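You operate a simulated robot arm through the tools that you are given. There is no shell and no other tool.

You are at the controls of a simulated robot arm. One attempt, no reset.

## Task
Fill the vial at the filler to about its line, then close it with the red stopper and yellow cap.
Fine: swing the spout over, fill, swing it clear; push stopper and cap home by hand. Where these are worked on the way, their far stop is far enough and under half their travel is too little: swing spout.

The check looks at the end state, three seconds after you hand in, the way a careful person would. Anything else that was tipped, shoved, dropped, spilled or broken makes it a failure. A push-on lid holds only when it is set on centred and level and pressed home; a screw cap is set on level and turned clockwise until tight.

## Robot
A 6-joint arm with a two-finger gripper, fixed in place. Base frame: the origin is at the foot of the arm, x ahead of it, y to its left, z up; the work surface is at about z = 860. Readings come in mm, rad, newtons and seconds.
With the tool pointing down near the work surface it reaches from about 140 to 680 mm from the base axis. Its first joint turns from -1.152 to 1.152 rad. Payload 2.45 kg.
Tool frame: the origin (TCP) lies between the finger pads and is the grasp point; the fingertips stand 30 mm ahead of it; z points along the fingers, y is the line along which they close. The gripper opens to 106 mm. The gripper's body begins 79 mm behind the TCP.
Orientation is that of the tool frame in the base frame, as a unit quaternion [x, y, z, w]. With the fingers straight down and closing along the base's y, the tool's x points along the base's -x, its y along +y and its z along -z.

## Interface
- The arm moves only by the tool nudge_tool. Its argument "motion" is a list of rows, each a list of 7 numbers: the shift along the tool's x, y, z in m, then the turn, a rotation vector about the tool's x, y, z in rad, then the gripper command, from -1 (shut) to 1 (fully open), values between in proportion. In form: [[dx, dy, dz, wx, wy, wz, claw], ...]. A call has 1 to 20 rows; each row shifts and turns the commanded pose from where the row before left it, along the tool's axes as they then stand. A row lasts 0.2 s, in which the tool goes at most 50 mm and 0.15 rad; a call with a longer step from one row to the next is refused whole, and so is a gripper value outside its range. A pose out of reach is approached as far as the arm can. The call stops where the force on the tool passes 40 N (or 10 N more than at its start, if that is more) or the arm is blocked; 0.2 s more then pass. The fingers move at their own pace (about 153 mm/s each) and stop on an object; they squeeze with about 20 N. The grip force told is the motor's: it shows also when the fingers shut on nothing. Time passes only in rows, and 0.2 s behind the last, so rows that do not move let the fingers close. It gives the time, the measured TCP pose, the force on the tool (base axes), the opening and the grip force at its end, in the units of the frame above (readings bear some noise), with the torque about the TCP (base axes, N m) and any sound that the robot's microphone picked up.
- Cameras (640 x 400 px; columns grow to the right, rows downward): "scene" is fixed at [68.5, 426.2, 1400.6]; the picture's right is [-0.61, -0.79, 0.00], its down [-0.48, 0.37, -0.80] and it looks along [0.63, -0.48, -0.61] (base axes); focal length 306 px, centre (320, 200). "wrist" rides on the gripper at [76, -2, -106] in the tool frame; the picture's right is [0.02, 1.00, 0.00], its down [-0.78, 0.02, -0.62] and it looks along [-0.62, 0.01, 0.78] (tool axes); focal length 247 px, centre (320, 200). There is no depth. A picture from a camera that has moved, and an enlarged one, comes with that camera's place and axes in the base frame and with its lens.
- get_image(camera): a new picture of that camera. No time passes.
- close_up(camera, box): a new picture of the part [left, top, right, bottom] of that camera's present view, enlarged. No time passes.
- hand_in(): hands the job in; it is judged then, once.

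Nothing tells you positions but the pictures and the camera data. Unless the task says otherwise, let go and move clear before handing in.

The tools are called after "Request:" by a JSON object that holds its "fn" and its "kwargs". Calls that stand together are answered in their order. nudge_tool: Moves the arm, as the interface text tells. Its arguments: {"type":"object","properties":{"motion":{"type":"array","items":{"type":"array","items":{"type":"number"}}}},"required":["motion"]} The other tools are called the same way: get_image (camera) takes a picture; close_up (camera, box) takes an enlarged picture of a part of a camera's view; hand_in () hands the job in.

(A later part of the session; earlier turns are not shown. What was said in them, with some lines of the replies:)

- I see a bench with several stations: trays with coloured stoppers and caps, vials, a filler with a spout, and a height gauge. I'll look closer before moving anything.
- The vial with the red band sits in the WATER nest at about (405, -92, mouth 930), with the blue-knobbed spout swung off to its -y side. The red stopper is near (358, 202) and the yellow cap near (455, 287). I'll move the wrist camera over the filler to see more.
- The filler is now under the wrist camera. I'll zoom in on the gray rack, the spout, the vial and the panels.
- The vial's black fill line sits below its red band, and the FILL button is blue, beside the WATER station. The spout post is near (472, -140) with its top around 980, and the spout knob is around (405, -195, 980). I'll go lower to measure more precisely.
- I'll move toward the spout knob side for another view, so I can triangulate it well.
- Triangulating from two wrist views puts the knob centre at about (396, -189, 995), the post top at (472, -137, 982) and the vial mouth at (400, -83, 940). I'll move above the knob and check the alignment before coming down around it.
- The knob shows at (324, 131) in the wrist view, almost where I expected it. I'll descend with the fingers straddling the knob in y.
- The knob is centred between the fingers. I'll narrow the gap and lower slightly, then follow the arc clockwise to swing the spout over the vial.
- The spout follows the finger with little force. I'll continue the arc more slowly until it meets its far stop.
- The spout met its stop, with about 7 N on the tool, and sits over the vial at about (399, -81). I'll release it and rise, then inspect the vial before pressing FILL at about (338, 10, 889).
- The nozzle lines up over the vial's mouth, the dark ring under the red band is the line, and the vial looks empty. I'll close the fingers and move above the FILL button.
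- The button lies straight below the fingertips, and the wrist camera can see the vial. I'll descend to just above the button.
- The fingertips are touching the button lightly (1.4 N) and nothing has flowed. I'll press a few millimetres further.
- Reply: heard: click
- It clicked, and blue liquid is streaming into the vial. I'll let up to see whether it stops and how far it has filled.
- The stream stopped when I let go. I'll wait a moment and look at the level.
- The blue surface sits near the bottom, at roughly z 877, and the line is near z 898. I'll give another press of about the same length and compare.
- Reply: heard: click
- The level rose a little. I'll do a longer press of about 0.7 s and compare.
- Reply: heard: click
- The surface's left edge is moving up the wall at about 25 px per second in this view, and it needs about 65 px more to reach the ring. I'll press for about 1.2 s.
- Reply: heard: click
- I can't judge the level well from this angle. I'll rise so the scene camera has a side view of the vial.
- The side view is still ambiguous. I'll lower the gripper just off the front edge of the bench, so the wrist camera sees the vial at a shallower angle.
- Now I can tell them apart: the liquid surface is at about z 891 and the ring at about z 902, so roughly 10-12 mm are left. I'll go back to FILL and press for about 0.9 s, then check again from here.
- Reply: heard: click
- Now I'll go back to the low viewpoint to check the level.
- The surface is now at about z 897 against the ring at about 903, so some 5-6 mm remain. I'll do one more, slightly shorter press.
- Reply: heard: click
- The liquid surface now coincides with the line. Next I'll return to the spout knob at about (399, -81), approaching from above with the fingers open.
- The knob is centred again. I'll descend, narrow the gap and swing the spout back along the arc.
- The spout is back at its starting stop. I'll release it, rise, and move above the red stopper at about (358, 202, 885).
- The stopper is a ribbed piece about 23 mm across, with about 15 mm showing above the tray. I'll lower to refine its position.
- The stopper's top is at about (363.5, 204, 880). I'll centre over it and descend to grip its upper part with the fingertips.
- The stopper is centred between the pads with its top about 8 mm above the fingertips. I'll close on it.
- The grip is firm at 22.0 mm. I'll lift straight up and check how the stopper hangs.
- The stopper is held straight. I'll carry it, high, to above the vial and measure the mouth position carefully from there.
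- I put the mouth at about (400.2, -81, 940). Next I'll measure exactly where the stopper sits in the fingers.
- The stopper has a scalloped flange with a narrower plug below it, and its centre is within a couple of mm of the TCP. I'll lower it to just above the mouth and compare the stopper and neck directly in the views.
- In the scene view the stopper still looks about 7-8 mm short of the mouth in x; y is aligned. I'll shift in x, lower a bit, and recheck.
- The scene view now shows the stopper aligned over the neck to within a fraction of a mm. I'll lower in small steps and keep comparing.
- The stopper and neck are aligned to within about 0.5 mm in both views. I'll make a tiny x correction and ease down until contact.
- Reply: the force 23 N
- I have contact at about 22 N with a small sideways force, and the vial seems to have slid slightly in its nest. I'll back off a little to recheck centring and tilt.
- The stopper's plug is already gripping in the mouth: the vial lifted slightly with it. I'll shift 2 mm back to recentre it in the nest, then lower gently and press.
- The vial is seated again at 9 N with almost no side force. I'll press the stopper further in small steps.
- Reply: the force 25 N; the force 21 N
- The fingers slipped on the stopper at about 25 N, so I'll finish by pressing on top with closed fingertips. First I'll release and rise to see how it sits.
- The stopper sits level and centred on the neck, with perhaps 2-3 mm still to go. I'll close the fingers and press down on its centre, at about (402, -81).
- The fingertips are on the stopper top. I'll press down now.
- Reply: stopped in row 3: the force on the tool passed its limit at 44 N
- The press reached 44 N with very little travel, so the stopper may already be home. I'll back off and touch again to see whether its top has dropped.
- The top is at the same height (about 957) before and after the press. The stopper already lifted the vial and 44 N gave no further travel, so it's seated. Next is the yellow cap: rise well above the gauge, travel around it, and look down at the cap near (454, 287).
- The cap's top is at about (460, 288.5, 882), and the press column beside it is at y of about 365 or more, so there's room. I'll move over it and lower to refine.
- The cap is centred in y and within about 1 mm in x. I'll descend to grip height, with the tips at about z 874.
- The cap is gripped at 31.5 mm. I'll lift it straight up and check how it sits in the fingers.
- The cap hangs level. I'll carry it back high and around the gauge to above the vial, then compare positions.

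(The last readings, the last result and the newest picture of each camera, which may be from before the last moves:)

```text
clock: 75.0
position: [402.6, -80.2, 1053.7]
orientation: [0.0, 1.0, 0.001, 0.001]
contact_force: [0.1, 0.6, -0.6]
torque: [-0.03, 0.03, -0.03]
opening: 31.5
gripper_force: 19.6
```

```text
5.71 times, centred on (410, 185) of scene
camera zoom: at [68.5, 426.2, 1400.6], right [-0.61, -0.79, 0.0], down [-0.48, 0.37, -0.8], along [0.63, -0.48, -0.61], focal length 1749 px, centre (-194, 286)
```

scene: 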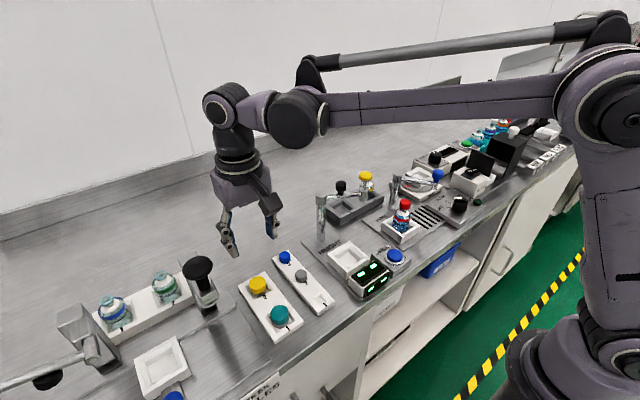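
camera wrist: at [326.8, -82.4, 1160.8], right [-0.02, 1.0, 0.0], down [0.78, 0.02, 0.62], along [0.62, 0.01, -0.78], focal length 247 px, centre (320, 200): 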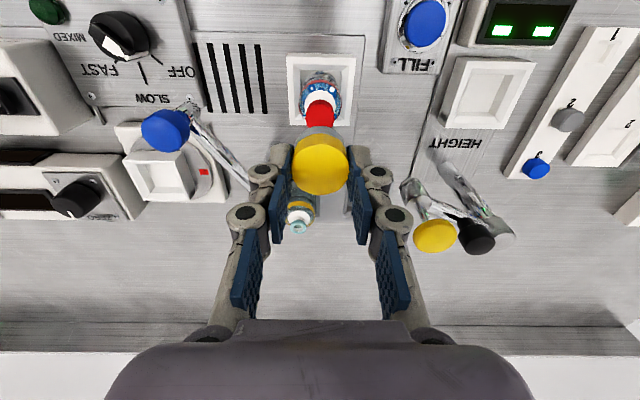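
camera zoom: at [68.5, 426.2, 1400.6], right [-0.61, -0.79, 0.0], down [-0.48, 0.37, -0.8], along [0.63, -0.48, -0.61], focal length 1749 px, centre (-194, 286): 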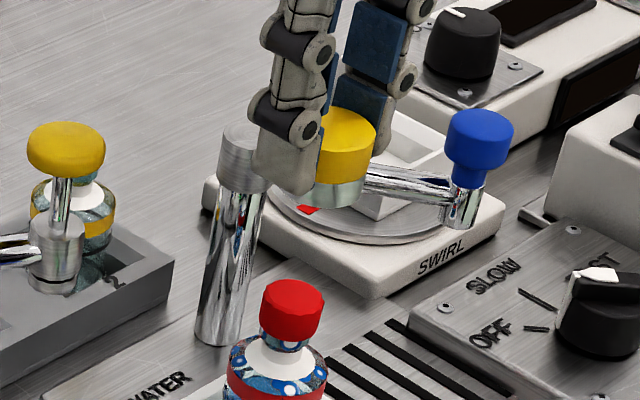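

The cap and stopper line up in y. I'll lower until the skirt is about 5 mm above the stopper and check x in the scene view.

Request:
{"fn": "nudge_tool", "kwargs": {"motion": [[0, 0, 0.02, 0, 0, 0, -1], [0, 0, 0.02, 0, 0, 0, -1], [0, 0, 0.008, 0, 0, 0, -1], [0, 0, 0, 0, 0, 0, -1]]}}

Request:
{"fn": "close_up", "kwargs": {"camera": "wrist", "box": [270, 90, 370, 190]}}

Request:
{"fn": "close_up", "kwargs": {"camera": "scene", "box": [390, 183, 422, 215]}}

```text
clock: 76.0
position: [403.2, -80.6, 1005.1]
orientation: [0.001, 1.0, 0.001, 0.001]
contact_force: [-0.3, 0.4, 0.9]
torque: [-0.01, 0.01, 0.04]
opening: 31.7
gripper_force: 19.8
```

```text
4.00 times, centred on (320, 140) of wrist
camera zoom: at [327.2, -82.1, 1112.4], right [-0.02, 1.0, 0.0], down [0.78, 0.02, 0.62], along [0.62, 0.01, -0.78], focal length 988 px, centre (320, 440)
```

zoom: 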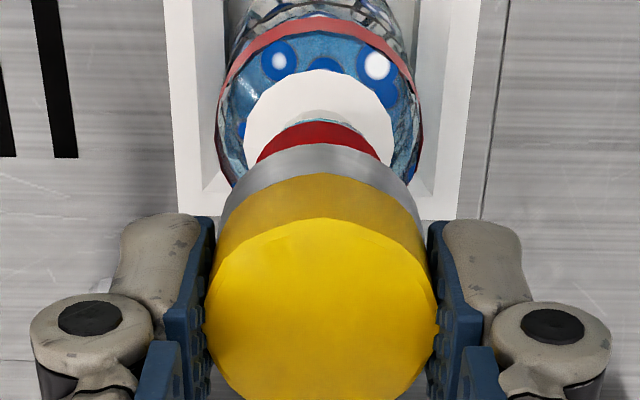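

```text
12.50 times, centred on (406, 199) of scene
camera zoom: at [68.5, 426.2, 1400.6], right [-0.61, -0.79, 0.0], down [-0.48, 0.37, -0.8], along [0.63, -0.48, -0.61], focal length 3826 px, centre (-755, 212)
```

zoom: 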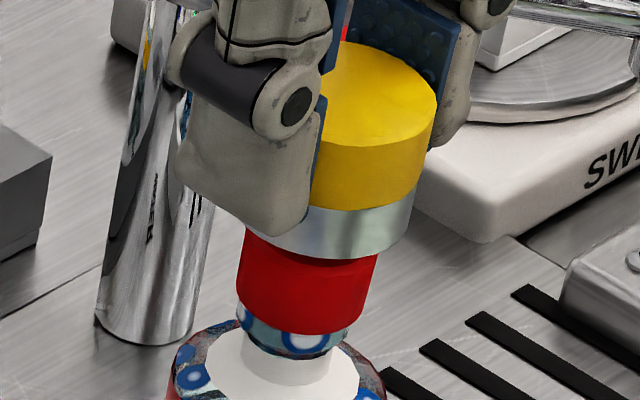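

Request:
{"fn": "close_up", "kwargs": {"camera": "scene", "box": [396, 194, 418, 216]}}

```text
16.00 times, centred on (407, 205) of scene
camera zoom: at [68.5, 426.2, 1400.6], right [-0.61, -0.79, 0.0], down [-0.48, 0.37, -0.8], along [0.63, -0.48, -0.61], focal length 4897 px, centre (-1072, 120)
```

zoom: 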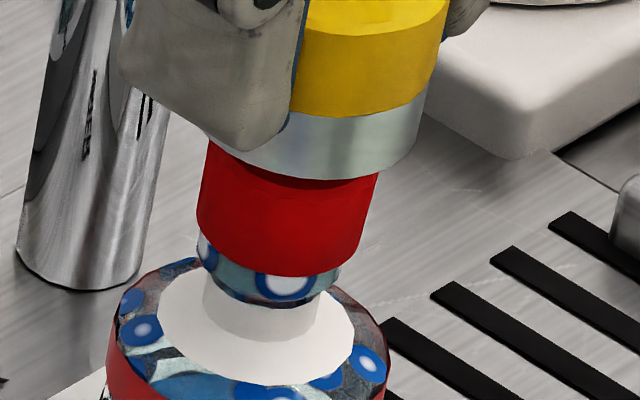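

The skirt needs roughly 1 mm more in x. I'll shift that much and ease down, watching the forces.

Request:
{"fn": "nudge_tool", "kwargs": {"motion": [[-0.001, 0, 0.002, 0, 0, 0, -1], [0, 0, 0.002, 0, 0, 0, -1]]}}

Request:
{"fn": "nudge_tool", "kwargs": {"motion": [[0, 0, 0.0015, 0, 0, 0, -1], [0, 0, 0.0015, 0, 0, 0, -1]]}}

Request:
{"fn": "close_up", "kwargs": {"camera": "scene", "box": [396, 194, 418, 216]}}

Request:
{"fn": "close_up", "kwargs": {"camera": "wrist", "box": [270, 90, 370, 190]}}

```text
clock: 76.6
position: [404.0, -80.1, 1001.1]
orientation: [0.0, 1.0, 0.001, 0.001]
contact_force: [-0.4, 0.4, 0.2]
torque: [-0.02, 0.01, 0.02]
opening: 31.7
gripper_force: 19.7
```

```text
clock: 77.2
position: [403.5, -80.8, 999.6]
orientation: [0.0, 1.0, 0.002, 0.0]
contact_force: [0.6, 0.2, 0.0]
torque: [-0.02, -0.01, -0.01]
opening: 31.5
gripper_force: 20.5
```

```text
16.00 times, centred on (407, 205) of scene
camera zoom: at [68.5, 426.2, 1400.6], right [-0.61, -0.79, 0.0], down [-0.48, 0.37, -0.8], along [0.63, -0.48, -0.61], focal length 4897 px, centre (-1072, 120)
```

zoom: 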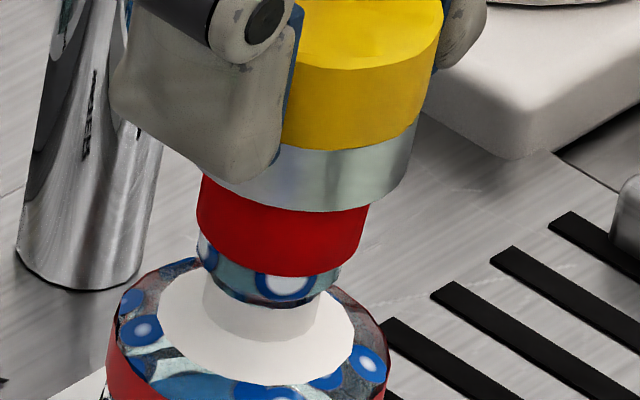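

```text
4.00 times, centred on (320, 140) of wrist
camera zoom: at [327.9, -82.6, 1105.8], right [-0.02, 1.0, 0.0], down [0.78, 0.02, 0.62], along [0.62, 0.01, -0.78], focal length 988 px, centre (320, 440)
```

zoom: 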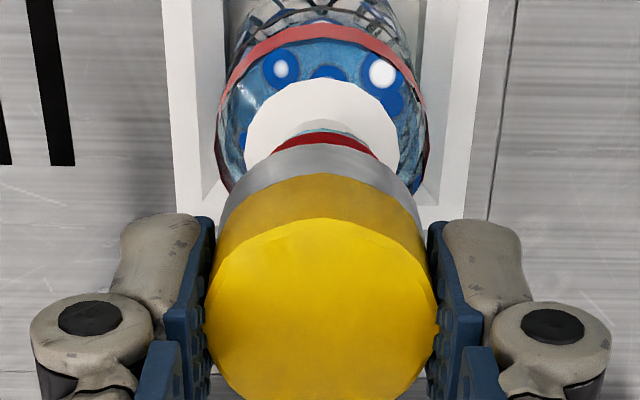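

No contact yet; the skirt is level with the stopper's top. I'll continue down in 1 mm steps.

Request:
{"fn": "nudge_tool", "kwargs": {"motion": [[0, 0, 0.001, 0, 0, 0, -1], [0, 0, 0.001, 0, 0, 0, -1]]}}

Request:
{"fn": "nudge_tool", "kwargs": {"motion": [[0, 0, 0.001, 0, 0, 0, -1]]}}

Request:
{"fn": "close_up", "kwargs": {"camera": "scene", "box": [396, 194, 418, 216]}}

```text
clock: 77.8
position: [403.5, -79.6, 996.3]
orientation: [0.001, 1.0, 0.001, 0.001]
contact_force: [0.6, 0.2, -0.3]
torque: [-0.01, -0.02, -0.03]
opening: 31.3
gripper_force: 20.3
```

```text
clock: 78.2
position: [403.3, -80.8, 996.4]
orientation: [-0.001, 1.0, 0.001, 0.001]
contact_force: [0.1, 0.1, 0.2]
torque: [0.0, 0.0, 0.01]
opening: 31.7
gripper_force: 20.2
```

```text
16.00 times, centred on (407, 205) of scene
camera zoom: at [68.5, 426.2, 1400.6], right [-0.61, -0.79, 0.0], down [-0.48, 0.37, -0.8], along [0.63, -0.48, -0.61], focal length 4897 px, centre (-1072, 120)
```

zoom: 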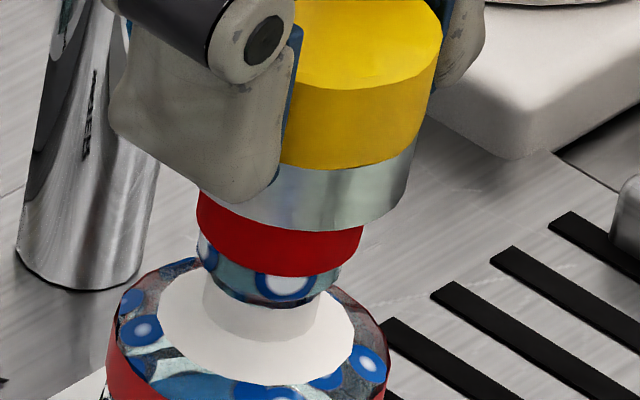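

The cap's skirt is now around the stopper with no contact force, so it's well centred. I'll continue down.

Request:
{"fn": "nudge_tool", "kwargs": {"motion": [[0, 0, 0.001, 0, 0, 0, -1], [0, 0, 0.001, 0, 0, 0, -1], [0, 0, 0.001, 0, 0, 0, -1]]}}

Request:
{"fn": "nudge_tool", "kwargs": {"motion": [[0, 0, 0.001, 0, 0, 0, -1], [0, 0, 0.001, 0, 0, 0, -1]]}}

Request:
{"fn": "close_up", "kwargs": {"camera": "scene", "box": [396, 194, 418, 216]}}

```text
clock: 79.0
position: [403.7, -81.2, 993.1]
orientation: [0.0, 1.0, 0.001, 0.001]
contact_force: [0.2, -0.1, -0.5]
torque: [0.02, -0.02, 0.01]
opening: 31.6
gripper_force: 19.8
```

```text
clock: 79.6
position: [402.7, -81.3, 990.9]
orientation: [0.001, 1.0, 0.001, 0.001]
contact_force: [-0.7, 0.2, 0.3]
torque: [-0.03, -0.01, 0.01]
opening: 31.6
gripper_force: 20.5
```

```text
16.00 times, centred on (407, 205) of scene
camera zoom: at [68.5, 426.2, 1400.6], right [-0.61, -0.79, 0.0], down [-0.48, 0.37, -0.8], along [0.63, -0.48, -0.61], focal length 4897 px, centre (-1072, 120)
```

zoom: 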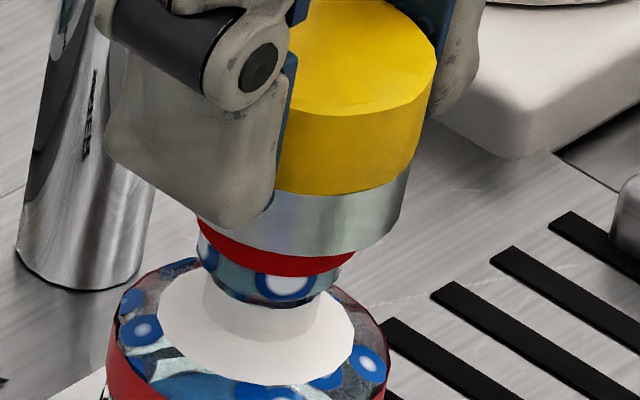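

Request:
{"fn": "nudge_tool", "kwargs": {"motion": [[0, 0, 0.001, 0, 0, 0, -1], [0, 0, 0.001, 0, 0, 0, -1]]}}

Request:
{"fn": "nudge_tool", "kwargs": {"motion": [[0, 0, 0.001, 0, 0, 0, -1], [0, 0, 0.001, 0, 0, 0, -1]]}}

Request:
{"fn": "close_up", "kwargs": {"camera": "scene", "box": [396, 194, 418, 216]}}

```text
clock: 80.2
position: [402.9, -81.0, 988.6]
orientation: [0.0, 1.0, 0.0, 0.002]
contact_force: [-0.5, 0.1, -0.5]
torque: [-0.01, 0.01, 0.0]
opening: 31.3
gripper_force: 20.1
```

```text
clock: 80.8
position: [402.6, -81.2, 987.1]
orientation: [0.001, 1.0, 0.001, 0.0]
contact_force: [0.5, 0.3, -0.2]
torque: [0.0, -0.02, -0.07]
opening: 31.4
gripper_force: 19.7
```

```text
16.00 times, centred on (407, 205) of scene
camera zoom: at [68.5, 426.2, 1400.6], right [-0.61, -0.79, 0.0], down [-0.48, 0.37, -0.8], along [0.63, -0.48, -0.61], focal length 4897 px, centre (-1072, 120)
```

zoom: 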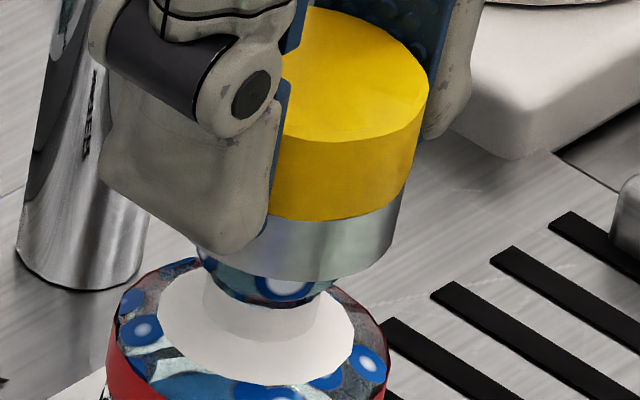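

Request:
{"fn": "nudge_tool", "kwargs": {"motion": [[0, 0, 0.001, 0, 0, 0, -1], [0, 0, 0.001, 0, 0, 0, -1]]}}

Request:
{"fn": "nudge_tool", "kwargs": {"motion": [[0, 0, 0.001, 0, 0, 0, -1], [0, 0, 0.001, 0, 0, 0, -1]]}}

Request:
{"fn": "close_up", "kwargs": {"camera": "scene", "box": [394, 196, 416, 218]}}

```text
clock: 81.4
position: [402.2, -80.9, 984.1]
orientation: [0.0, 1.0, 0.001, 0.0]
contact_force: [0.7, 0.5, 0.0]
torque: [0.01, -0.02, 0.01]
opening: 31.5
gripper_force: 20.2
```

```text
clock: 82.0
position: [403.7, -80.0, 983.5]
orientation: [0.001, 1.0, 0.002, 0.001]
contact_force: [-0.7, -0.3, 0.3]
torque: [0.01, -0.01, 0.0]
opening: 31.7
gripper_force: 20.3
```

```text
16.00 times, centred on (405, 207) of scene
camera zoom: at [68.5, 426.2, 1400.6], right [-0.61, -0.79, 0.0], down [-0.48, 0.37, -0.8], along [0.63, -0.48, -0.61], focal length 4897 px, centre (-1040, 88)
```

zoom: 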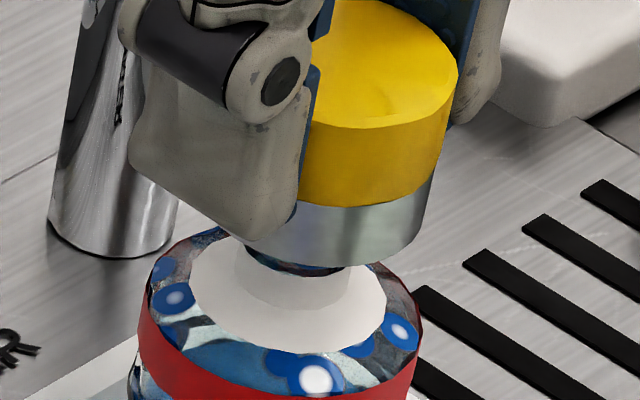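

Request:
{"fn": "close_up", "kwargs": {"camera": "wrist", "box": [270, 90, 370, 190]}}

Request:
{"fn": "close_up", "kwargs": {"camera": "scene", "box": [388, 190, 424, 226]}}

```text
4.00 times, centred on (320, 140) of wrist
camera zoom: at [327.3, -82.4, 1090.0], right [-0.02, 1.0, 0.0], down [0.78, 0.02, 0.62], along [0.62, 0.01, -0.78], focal length 988 px, centre (320, 440)
```

zoom: 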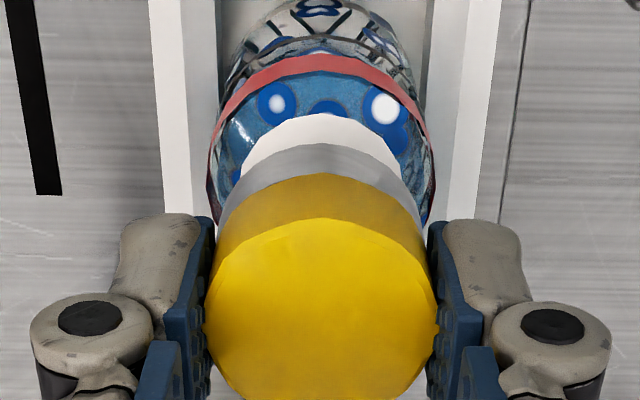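

```text
11.11 times, centred on (406, 208) of scene
camera zoom: at [68.5, 426.2, 1400.6], right [-0.61, -0.79, 0.0], down [-0.48, 0.37, -0.8], along [0.63, -0.48, -0.61], focal length 3401 px, centre (-636, 111)
```

zoom: 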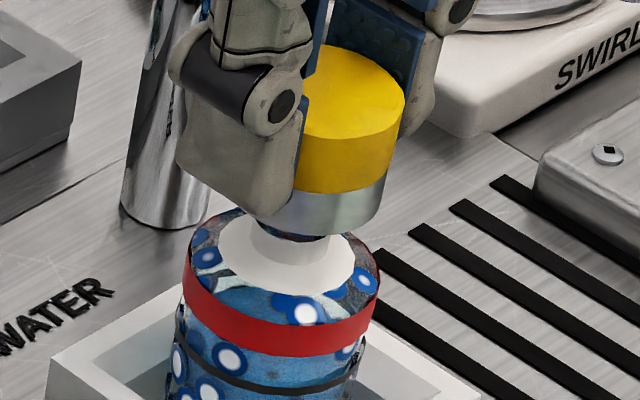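

Request:
{"fn": "nudge_tool", "kwargs": {"motion": [[0, 0, 0.001, 0, 0, 0, -1], [0, 0, 0.001, 0, 0, 0, -1]]}}

Request:
{"fn": "nudge_tool", "kwargs": {"motion": [[0, 0, 0.001, 0, 0, 0, -1]]}}

Request:
{"fn": "nudge_tool", "kwargs": {"motion": [[0, 0, 0.001, 0, 0, 0, -1]]}}

Request:
{"fn": "close_up", "kwargs": {"camera": "scene", "box": [394, 196, 416, 218]}}

```text
clock: 82.6
position: [403.7, -80.5, 981.7]
orientation: [0.0, 1.0, 0.001, 0.001]
contact_force: [0.3, 1.1, 0.3]
torque: [0.02, 0.01, -0.02]
opening: 31.5
gripper_force: 19.6
```

```text
clock: 83.0
position: [404.3, -80.6, 981.0]
orientation: [0.0, 1.0, 0.002, 0.0]
contact_force: [-0.5, 0.9, 5.6]
torque: [0.01, 0.01, 0.0]
opening: 31.6
gripper_force: 19.7
```

```text
clock: 83.4
position: [402.4, -80.8, 978.9]
orientation: [0.0, 1.0, 0.001, 0.001]
contact_force: [-0.4, 0.3, 0.2]
torque: [0.02, -0.01, 0.04]
opening: 31.7
gripper_force: 20.1
```

```text
16.00 times, centred on (405, 207) of scene
camera zoom: at [68.5, 426.2, 1400.6], right [-0.61, -0.79, 0.0], down [-0.48, 0.37, -0.8], along [0.63, -0.48, -0.61], focal length 4897 px, centre (-1040, 88)
```

zoom: 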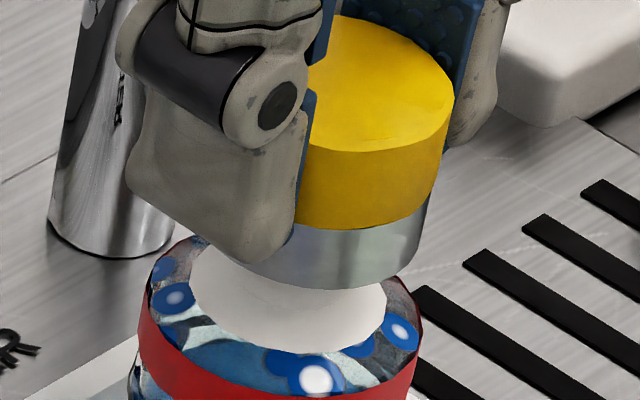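

There was a slight resistance (5.6 N) that then gave way. I'll continue a millimetre at a time.

Request:
{"fn": "nudge_tool", "kwargs": {"motion": [[0, 0, 0.001, 0, 0, 0, -1]]}}

Request:
{"fn": "nudge_tool", "kwargs": {"motion": [[0, 0, 0.001, 0, 0, 0, -1]]}}

Request:
{"fn": "close_up", "kwargs": {"camera": "scene", "box": [394, 196, 416, 218]}}

Request:
{"fn": "close_up", "kwargs": {"camera": "wrist", "box": [270, 90, 370, 190]}}

```text
clock: 83.8
position: [403.0, -79.9, 977.9]
orientation: [0.0, 1.0, 0.0, 0.001]
contact_force: [-0.5, 0.6, -0.1]
torque: [-0.01, 0.01, 0.0]
opening: 31.5
gripper_force: 20.5
```

```text
clock: 84.2
position: [402.9, -80.2, 977.6]
orientation: [0.0, 1.0, 0.0, 0.0]
contact_force: [-0.4, 0.4, 0.3]
torque: [-0.04, -0.02, 0.03]
opening: 31.6
gripper_force: 19.9
```

```text
16.00 times, centred on (405, 207) of scene
camera zoom: at [68.5, 426.2, 1400.6], right [-0.61, -0.79, 0.0], down [-0.48, 0.37, -0.8], along [0.63, -0.48, -0.61], focal length 4897 px, centre (-1040, 88)
```

zoom: 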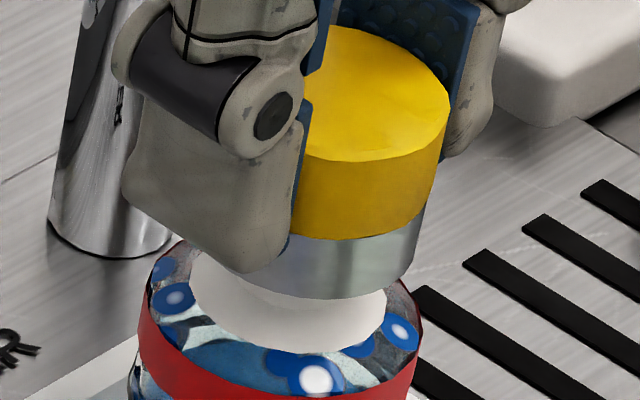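

```text
4.00 times, centred on (320, 140) of wrist
camera zoom: at [327.1, -82.1, 1084.1], right [-0.02, 1.0, 0.0], down [0.78, 0.02, 0.62], along [0.62, 0.01, -0.78], focal length 988 px, centre (320, 440)
```

zoom: 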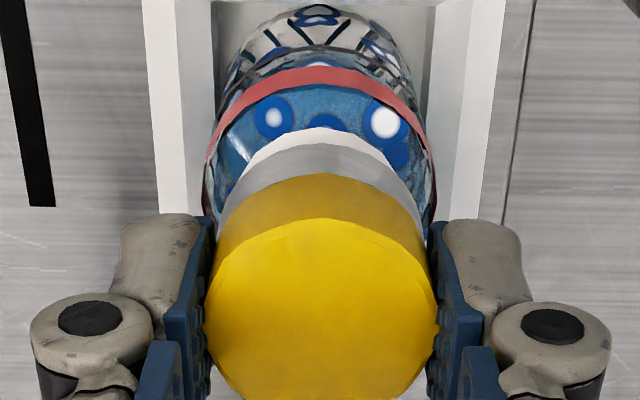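

Request:
{"fn": "nudge_tool", "kwargs": {"motion": [[0, 0, 0.001, 0, 0, 0, -1]]}}

Request:
{"fn": "nudge_tool", "kwargs": {"motion": [[0, 0, 0.001, 0, 0, 0, -1]]}}

Request:
{"fn": "nudge_tool", "kwargs": {"motion": [[0, 0, 0.001, 0, 0, 0, -1]]}}

Request:
{"fn": "close_up", "kwargs": {"camera": "scene", "box": [394, 196, 416, 218]}}

```text
clock: 84.6
position: [403.8, -79.9, 975.6]
orientation: [0.0, 1.0, 0.001, 0.001]
contact_force: [-0.3, -0.2, 1.5]
torque: [-0.02, 0.03, -0.02]
opening: 31.3
gripper_force: 20.4
```

```text
clock: 85.0
position: [402.3, -80.5, 974.7]
orientation: [0.0, 1.0, 0.001, 0.0]
contact_force: [0.2, 1.0, 12.5]
torque: [0.03, 0.04, 0.02]
opening: 31.7
gripper_force: 20.0
```

```text
clock: 85.4
position: [403.3, -81.5, 975.0]
orientation: [0.0, 1.0, 0.0, 0.001]
contact_force: [-0.4, 0.5, 13.0]
torque: [-0.01, 0.05, -0.03]
opening: 31.5
gripper_force: 20.2
```

```text
16.00 times, centred on (405, 207) of scene
camera zoom: at [68.3, 426.2, 1400.6], right [-0.61, -0.79, 0.0], down [-0.48, 0.37, -0.8], along [0.63, -0.48, -0.61], focal length 4897 px, centre (-1040, 88)
```

zoom: 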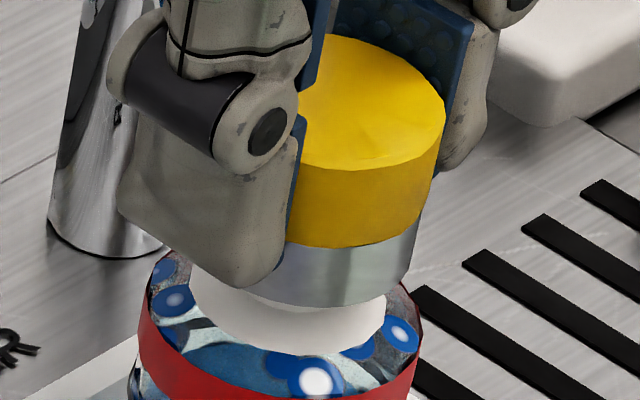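

Request:
{"fn": "nudge_tool", "kwargs": {"motion": [[0, 0, 0.001, 0, 0, 0, -1], [0, 0, 0.001, 0, 0, 0, -1]]}}

Request:
{"fn": "close_up", "kwargs": {"camera": "scene", "box": [394, 196, 416, 218]}}

Request:
{"fn": "close_up", "kwargs": {"camera": "wrist", "box": [270, 90, 370, 190]}}

```text
clock: 86.0
position: [402.6, -80.2, 972.8]
orientation: [0.0, 1.0, 0.001, 0.0]
contact_force: [0.3, 0.9, 11.3]
torque: [0.04, 0.02, 0.01]
opening: 31.4
gripper_force: 20.0
```

```text
16.00 times, centred on (405, 207) of scene
camera zoom: at [68.3, 426.2, 1400.6], right [-0.61, -0.79, 0.0], down [-0.48, 0.37, -0.8], along [0.63, -0.48, -0.61], focal length 4897 px, centre (-1040, 88)
```

zoom: 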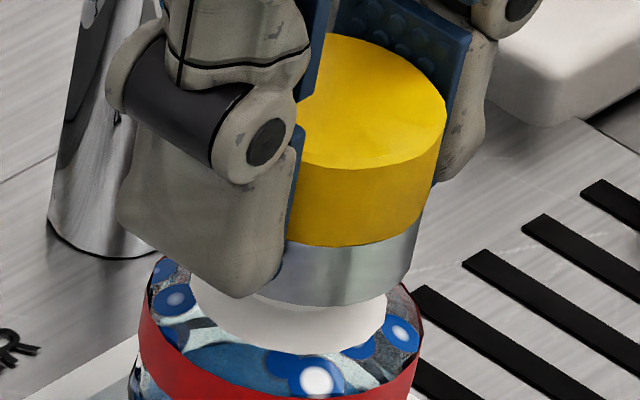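

```text
4.00 times, centred on (320, 140) of wrist
camera zoom: at [327.5, -82.4, 1079.1], right [-0.02, 1.0, 0.0], down [0.78, 0.02, 0.62], along [0.62, 0.01, -0.78], focal length 988 px, centre (320, 440)
```

zoom: 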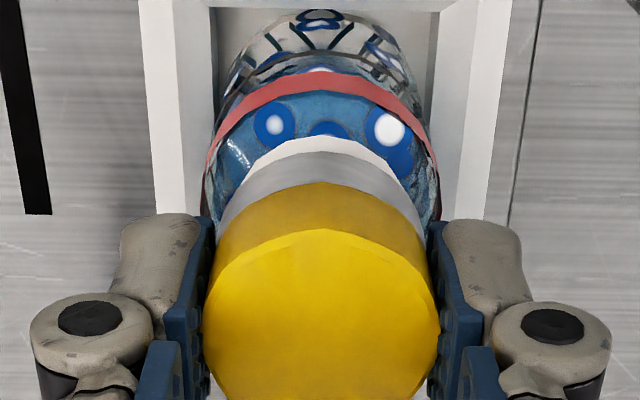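

The cap is on, but the fingers slip at about 12 N. I'll release it, rise, and press it home from the top with closed fingertips.

Request:
{"fn": "nudge_tool", "kwargs": {"motion": [[0, 0, 0, 0, 0, 0, -0.3], [0, 0, 0, 0, 0, 0, 0], [0, 0, 0, 0, 0, 0, 0], [0, 0, -0.02, 0, 0, 0, 0], [0, 0, -0.03, 0, 0, 0, 0], [0, 0, -0.02, 0, 0, 0, -0.5], [0, 0, 0, 0, 0, 0, -1]]}}

Request:
{"fn": "close_up", "kwargs": {"camera": "scene", "box": [388, 190, 424, 226]}}

Request:
{"fn": "close_up", "kwargs": {"camera": "wrist", "box": [260, 60, 380, 180]}}

```text
clock: 87.6
position: [402.2, -82.3, 1043.3]
orientation: [0.0, 1.0, 0.001, 0.001]
contact_force: [-0.4, -0.5, 0.0]
torque: [0.0, 0.02, 0.03]
opening: 0.0
gripper_force: 20.3
```

```text
11.11 times, centred on (406, 208) of scene
camera zoom: at [68.5, 426.2, 1400.6], right [-0.61, -0.79, 0.0], down [-0.48, 0.37, -0.8], along [0.63, -0.48, -0.61], focal length 3401 px, centre (-636, 111)
```

zoom: 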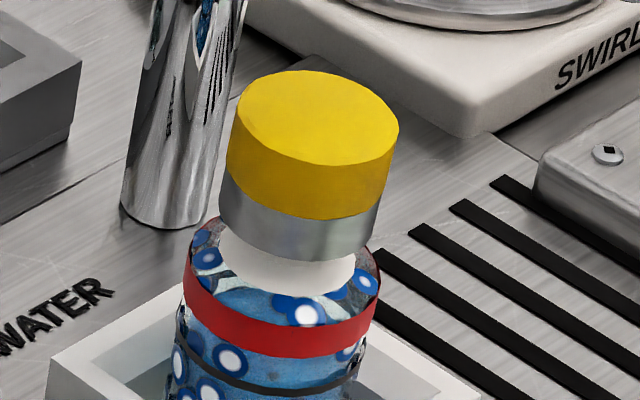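

```text
3.33 times, centred on (320, 120) of wrist
camera zoom: at [326.8, -83.2, 1149.6], right [-0.02, 1.0, 0.0], down [0.78, 0.02, 0.62], along [0.62, 0.01, -0.78], focal length 823 px, centre (320, 467)
```

zoom: 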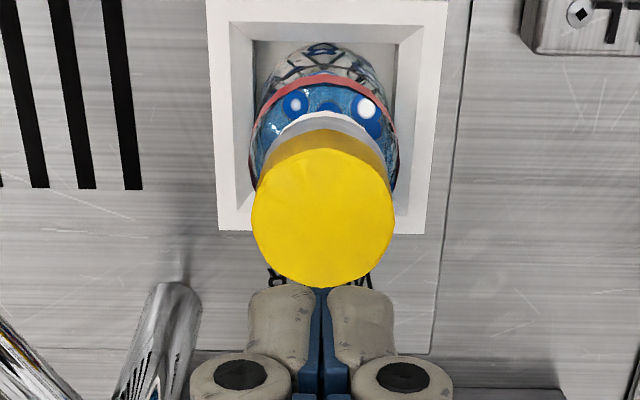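

The cap sits level and centred over the stopper. I'll lower the closed fingertips onto its centre and press.

Request:
{"fn": "nudge_tool", "kwargs": {"motion": [[0, 0, 0.02, 0, 0, 0, -1], [0, 0, 0.02, 0, 0, 0, -1], [0, 0, 0.01, 0, 0, 0, -1], [0, 0, 0, 0, 0, 0, -1]]}}

Request:
{"fn": "close_up", "kwargs": {"camera": "scene", "box": [388, 180, 424, 216]}}

Request:
{"fn": "get_image", "kwargs": {"camera": "wrist"}}

```text
clock: 88.6
position: [403.6, -80.5, 992.7]
orientation: [0.0, 1.0, 0.001, 0.002]
contact_force: [-0.2, 0.7, 0.4]
torque: [-0.03, 0.02, 0.02]
opening: 0.1
gripper_force: 20.2
```

```text
11.11 times, centred on (406, 198) of scene
camera zoom: at [68.5, 426.2, 1400.6], right [-0.61, -0.79, 0.0], down [-0.48, 0.37, -0.8], along [0.63, -0.48, -0.61], focal length 3401 px, centre (-636, 222)
```

zoom: 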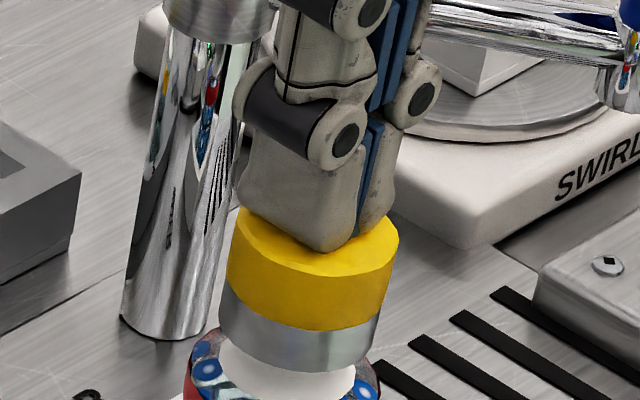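

```text
taken
camera wrist: at [327.4, -82.6, 1099.8], right [-0.02, 1.0, 0.0], down [0.78, 0.02, 0.62], along [0.62, 0.01, -0.78], focal length 247 px, centre (320, 200)
```

wrist: 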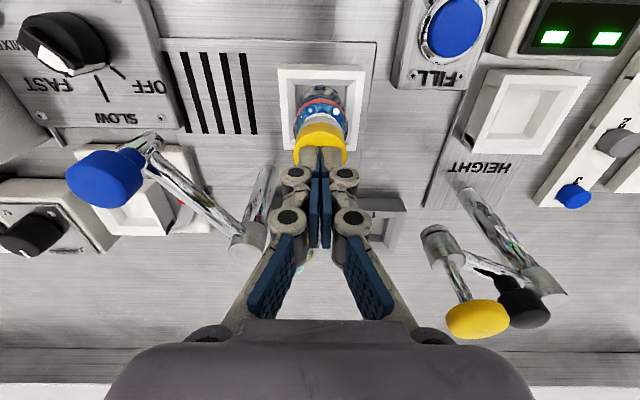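

Request:
{"fn": "nudge_tool", "kwargs": {"motion": [[0, 0, 0.001, 0, 0, 0, -1], [0, 0, 0.001, 0, 0, 0, -1], [0, 0, 0.001, 0, 0, 0, -1]]}}

Request:
{"fn": "nudge_tool", "kwargs": {"motion": [[0, 0, 0.001, 0, 0, 0, -1], [0, 0, 0.001, 0, 0, 0, -1]]}}

Request:
{"fn": "nudge_tool", "kwargs": {"motion": [[0, 0, 0.001, 0, 0, 0, -1]]}}

```text
clock: 89.4
position: [403.6, -80.9, 990.8]
orientation: [0.0, 1.0, 0.001, 0.002]
contact_force: [0.2, 0.3, 24.5]
torque: [0.01, 0.07, 0.0]
opening: 5.9
gripper_force: 19.5
```

```text
clock: 89.8
position: [404.5, -80.8, 990.2]
orientation: [0.0, 1.0, 0.0, 0.001]
contact_force: [-1.4, 0.0, 18.6]
torque: [0.01, 0.11, -0.01]
opening: 6.0
gripper_force: 19.6
stopped in row 2: the force on the tool passed its limit at 45 N (the readings are from after the stop); the commanded pose is now the measured one
```

```text
clock: 90.2
position: [403.7, -80.2, 989.3]
orientation: [-0.001, 1.0, 0.0, 0.001]
contact_force: [0.3, 0.2, 39.4]
torque: [0.02, 0.12, 0.04]
opening: 6.2
gripper_force: 20.4
```

Request:
{"fn": "close_up", "kwargs": {"camera": "scene", "box": [394, 196, 416, 218]}}

Request:
{"fn": "close_up", "kwargs": {"camera": "wrist", "box": [290, 100, 350, 160]}}

```text
16.00 times, centred on (405, 207) of scene
camera zoom: at [68.0, 426.3, 1400.6], right [-0.61, -0.79, 0.0], down [-0.48, 0.37, -0.8], along [0.63, -0.48, -0.61], focal length 4897 px, centre (-1040, 88)
```

zoom: 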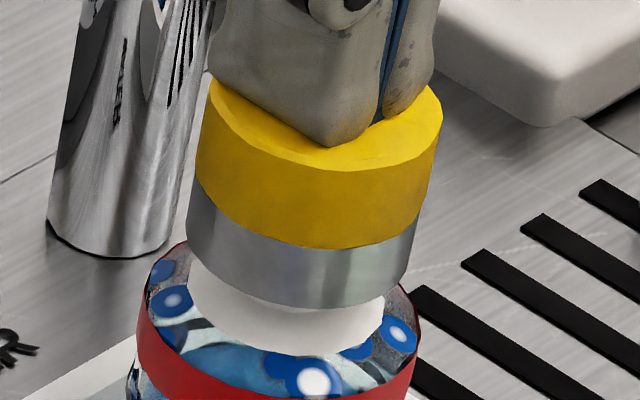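

```text
6.67 times, centred on (320, 130) of wrist
camera zoom: at [327.7, -82.1, 1096.8], right [-0.02, 1.0, 0.0], down [0.78, 0.02, 0.62], along [0.62, 0.01, -0.78], focal length 1646 px, centre (320, 667)
```

zoom: 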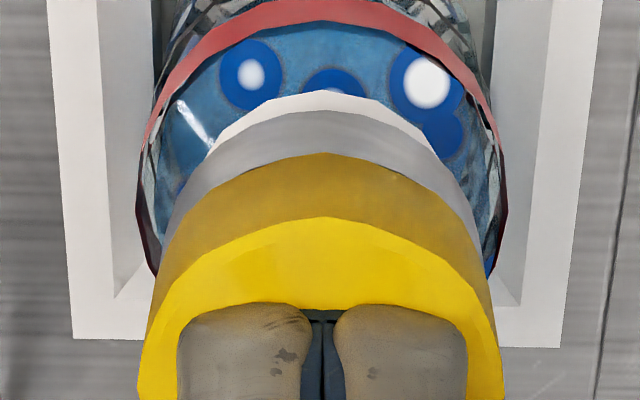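

The cap has reached a hard stop: 45 N with no more travel. For reference I'll compare with other closed vials on the bench and view mine closely.

Request:
{"fn": "close_up", "kwargs": {"camera": "scene", "box": [455, 105, 525, 165]}}

Request:
{"fn": "nudge_tool", "kwargs": {"motion": [[0, 0, -0.01, 0, 0, 0, -1], [0, 0, -0.04, 0, 0, 0, -1], [0.02, 0.02, -0.04, 0, 0, 0, -1], [0.03, 0.04, 0, 0, 0, 0, -1], [0, 0, 0, 0, 0, 0, -1]]}}

Request:
{"fn": "close_up", "kwargs": {"camera": "scene", "box": [385, 190, 425, 230]}}

Request:
{"fn": "get_image", "kwargs": {"camera": "wrist"}}

```text
6.67 times, centred on (490, 135) of scene
camera zoom: at [68.0, 426.3, 1400.6], right [-0.61, -0.79, 0.0], down [-0.48, 0.37, -0.8], along [0.63, -0.48, -0.61], focal length 2040 px, centre (-813, 633)
```

zoom: 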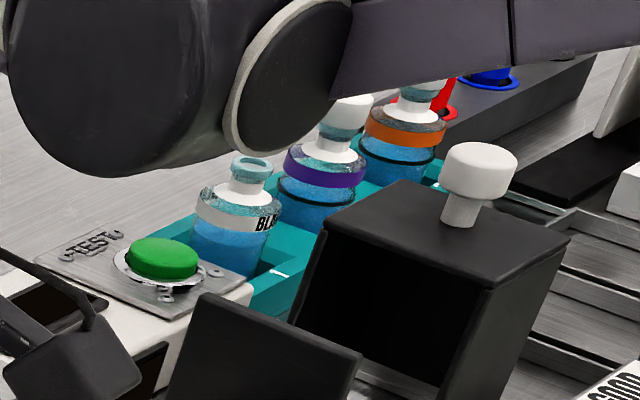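

```text
clock: 91.4
position: [355.0, -21.0, 1079.7]
orientation: [0.0, 1.0, 0.001, 0.001]
contact_force: [0.3, 0.1, 0.2]
torque: [0.01, -0.02, -0.03]
opening: 0.0
gripper_force: 20.0
```

```text
10.00 times, centred on (405, 210) of scene
camera zoom: at [68.5, 426.2, 1400.6], right [-0.61, -0.79, 0.0], down [-0.48, 0.37, -0.8], along [0.63, -0.48, -0.61], focal length 3061 px, centre (-530, 100)
```

zoom: 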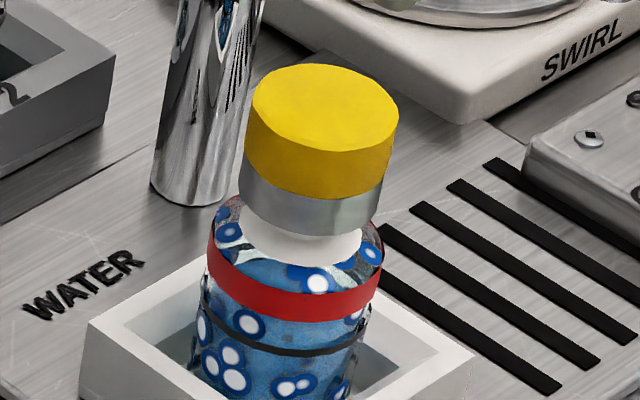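

```text
taken
camera wrist: at [279.8, -21.6, 1186.5], right [-0.02, 1.0, 0.0], down [0.78, 0.02, 0.62], along [0.62, 0.01, -0.78], focal length 247 px, centre (320, 200)
```

wrist: 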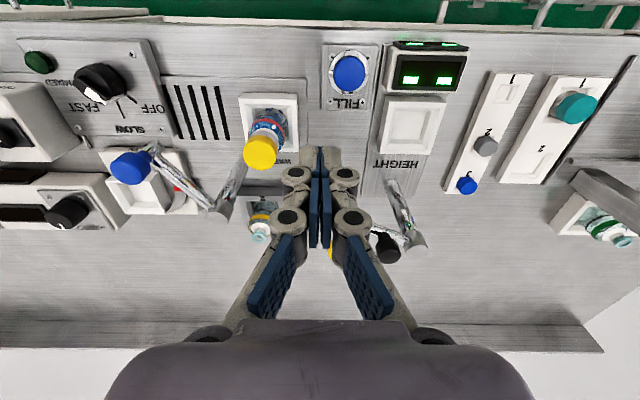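

Request:
{"fn": "close_up", "kwargs": {"camera": "scene", "box": [478, 105, 510, 137]}}

Request:
{"fn": "close_up", "kwargs": {"camera": "wrist", "box": [220, 80, 310, 170]}}

Request:
{"fn": "get_image", "kwargs": {"camera": "scene"}}

```text
12.50 times, centred on (494, 121) of scene
camera zoom: at [68.5, 426.2, 1400.6], right [-0.61, -0.79, 0.0], down [-0.48, 0.37, -0.8], along [0.63, -0.48, -0.61], focal length 3826 px, centre (-1855, 1188)
```

zoom: 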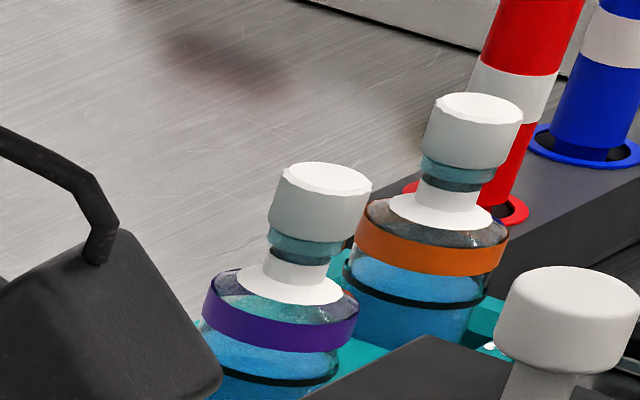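

```text
4.44 times, centred on (265, 125) of wrist
camera zoom: at [279.8, -21.6, 1186.5], right [-0.02, 1.0, 0.0], down [0.78, 0.02, 0.62], along [0.62, 0.01, -0.78], focal length 1098 px, centre (564, 533)
```

zoom: 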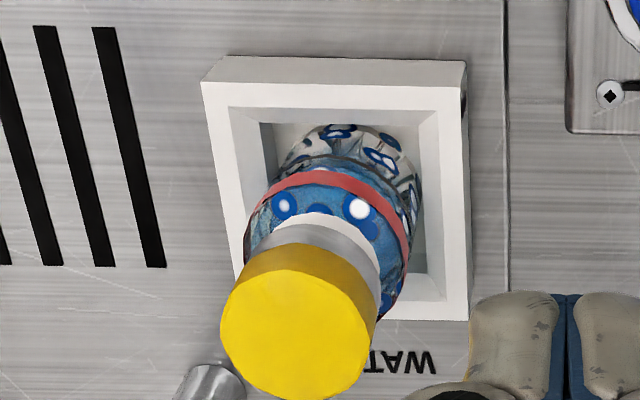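

```text
taken
```

scene: 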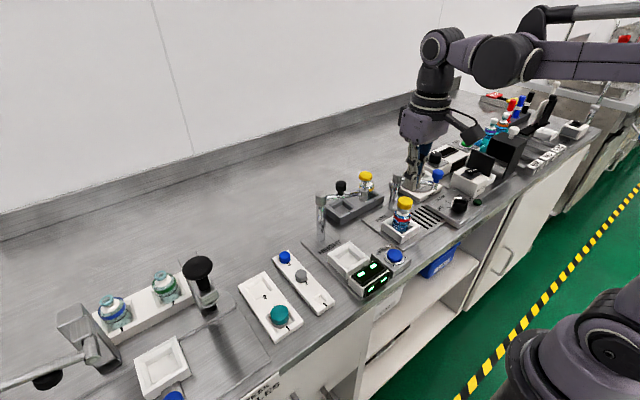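

The other closed vials show the same stopper-to-ring gap, and my cap's skirt reaches just under the ring, so both look home. One last check of the liquid level and levelness from the low viewpoint before handing in.

Request:
{"fn": "nudge_tool", "kwargs": {"motion": [[0.031, 0.035, 0, 0, 0, 0, -1], [0.031, 0.035, 0, 0, 0, 0, -1], [0.03, 0.035, 0, 0, 0, 0, -1], [0, 0.035, 0.035, 0, 0, 0, -1], [0, 0, 0.04, 0, 0, 0, -1], [0, 0, 0.04, 0, 0, 0, -1], [0, 0, 0.038, 0, 0, 0, -1], [0, 0, 0, 0, 0, 0, -1]]}}

Request:
{"fn": "get_image", "kwargs": {"camera": "wrist"}}

Request:
{"fn": "close_up", "kwargs": {"camera": "wrist", "box": [40, 250, 140, 350]}}

Request:
{"fn": "close_up", "kwargs": {"camera": "wrist", "box": [80, 250, 130, 300]}}

```text
clock: 93.2
position: [260.2, 119.8, 923.2]
orientation: [0.0, 1.0, 0.001, 0.001]
contact_force: [-0.5, 0.1, -0.4]
torque: [0.01, -0.01, -0.01]
opening: 0.0
gripper_force: 19.9
```

```text
taken
camera wrist: at [184.9, 118.2, 1030.7], right [-0.02, 1.0, 0.0], down [0.78, 0.02, 0.62], along [0.62, 0.01, -0.78], focal length 247 px, centre (320, 200)
```

wrist: 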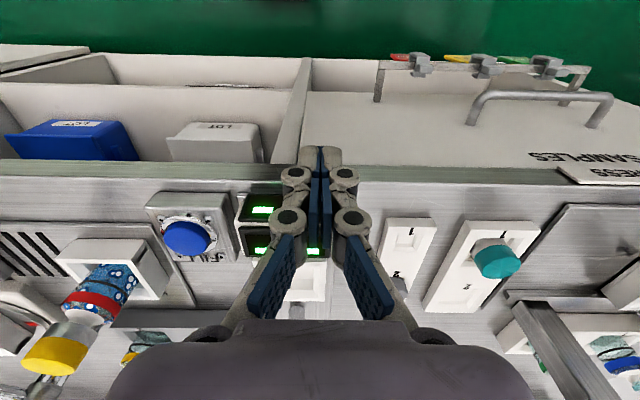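

```text
4.00 times, centred on (90, 300) of wrist
camera zoom: at [184.9, 118.2, 1030.7], right [-0.02, 1.0, 0.0], down [0.78, 0.02, 0.62], along [0.62, 0.01, -0.78], focal length 988 px, centre (1240, -200)
```

zoom: 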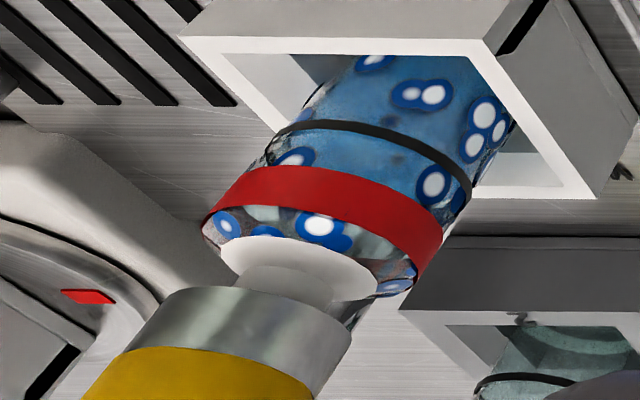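

```text
8.00 times, centred on (105, 275) of wrist
camera zoom: at [184.9, 118.2, 1030.7], right [-0.02, 1.0, 0.0], down [0.78, 0.02, 0.62], along [0.62, 0.01, -0.78], focal length 1976 px, centre (2040, -400)
```

zoom: 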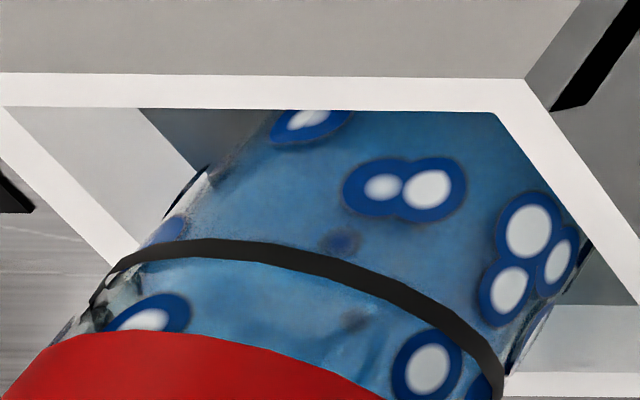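

The liquid surface is right at the line, the stopper and cap sit level and coaxial, the spout is clear, and nothing else has moved. I'll raise the arm clear and then hand in.

Request:
{"fn": "nudge_tool", "kwargs": {"motion": [[0, 0, -0.04, 0, 0, 0, -1], [0, 0, -0.04, 0, 0, 0, -1], [0, 0, -0.04, 0, 0, 0, -0.5], [0, 0, -0.04, 0, 0, 0, 0], [0, 0, 0, 0, 0, 0, 0]]}}

Request:
{"fn": "get_image", "kwargs": {"camera": "scene"}}

```text
clock: 94.4
position: [261.4, 119.4, 1087.2]
orientation: [0.001, 1.0, 0.001, 0.0]
contact_force: [-0.2, 0.2, -0.1]
torque: [0.01, -0.03, -0.01]
opening: 52.9
gripper_force: 0.0
```

```text
taken
```

scene: 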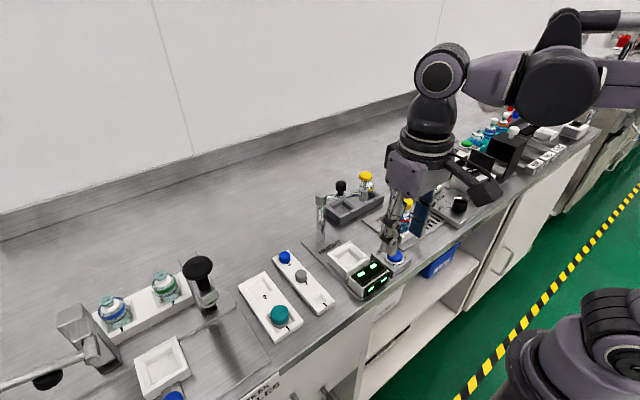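

The arm is clear with the gripper empty. The vial is filled to its line and closed with the red stopper and yellow cap, and the spout is back at its rest stop, so I'm handing in.

Request:
{"fn": "hand_in", "kwargs": {}}

```text
The job is handed in.
```

I filled the vial at the filler to its line, closed it with the red stopper and yellow cap, and handed the job in. I haven't seen a result from the check.

- **Fill:** I swung the spout over the vial to its far stop and filled in several short presses of FILL. Seen from a low angle, the liquid surface is level with the dark ring on the vial. I then swung the spout back to where it started.
- **Stopper:** The first push seated it, and a later press of about 44 N from above moved it no further. The vial slid about 2 mm in its nest on first contact and lifted a few millimetres with the stopper, so I recentred it and set it back down.
- **Cap:** It went on level and centred, and a press of about 45 N from above moved it no further. Its skirt reaches just under the vial's neck ring.

I heard no click from either the stopper or the cap. I judged both home from the lack of further travel, and for the stopper by comparison with the stoppered vials already on the bench.

I saw nothing else tipped or moved and no liquid on the bench. Blue spots appeared on the vial once filling started. I took them to be how the liquid is drawn, but I can't rule out splashes.
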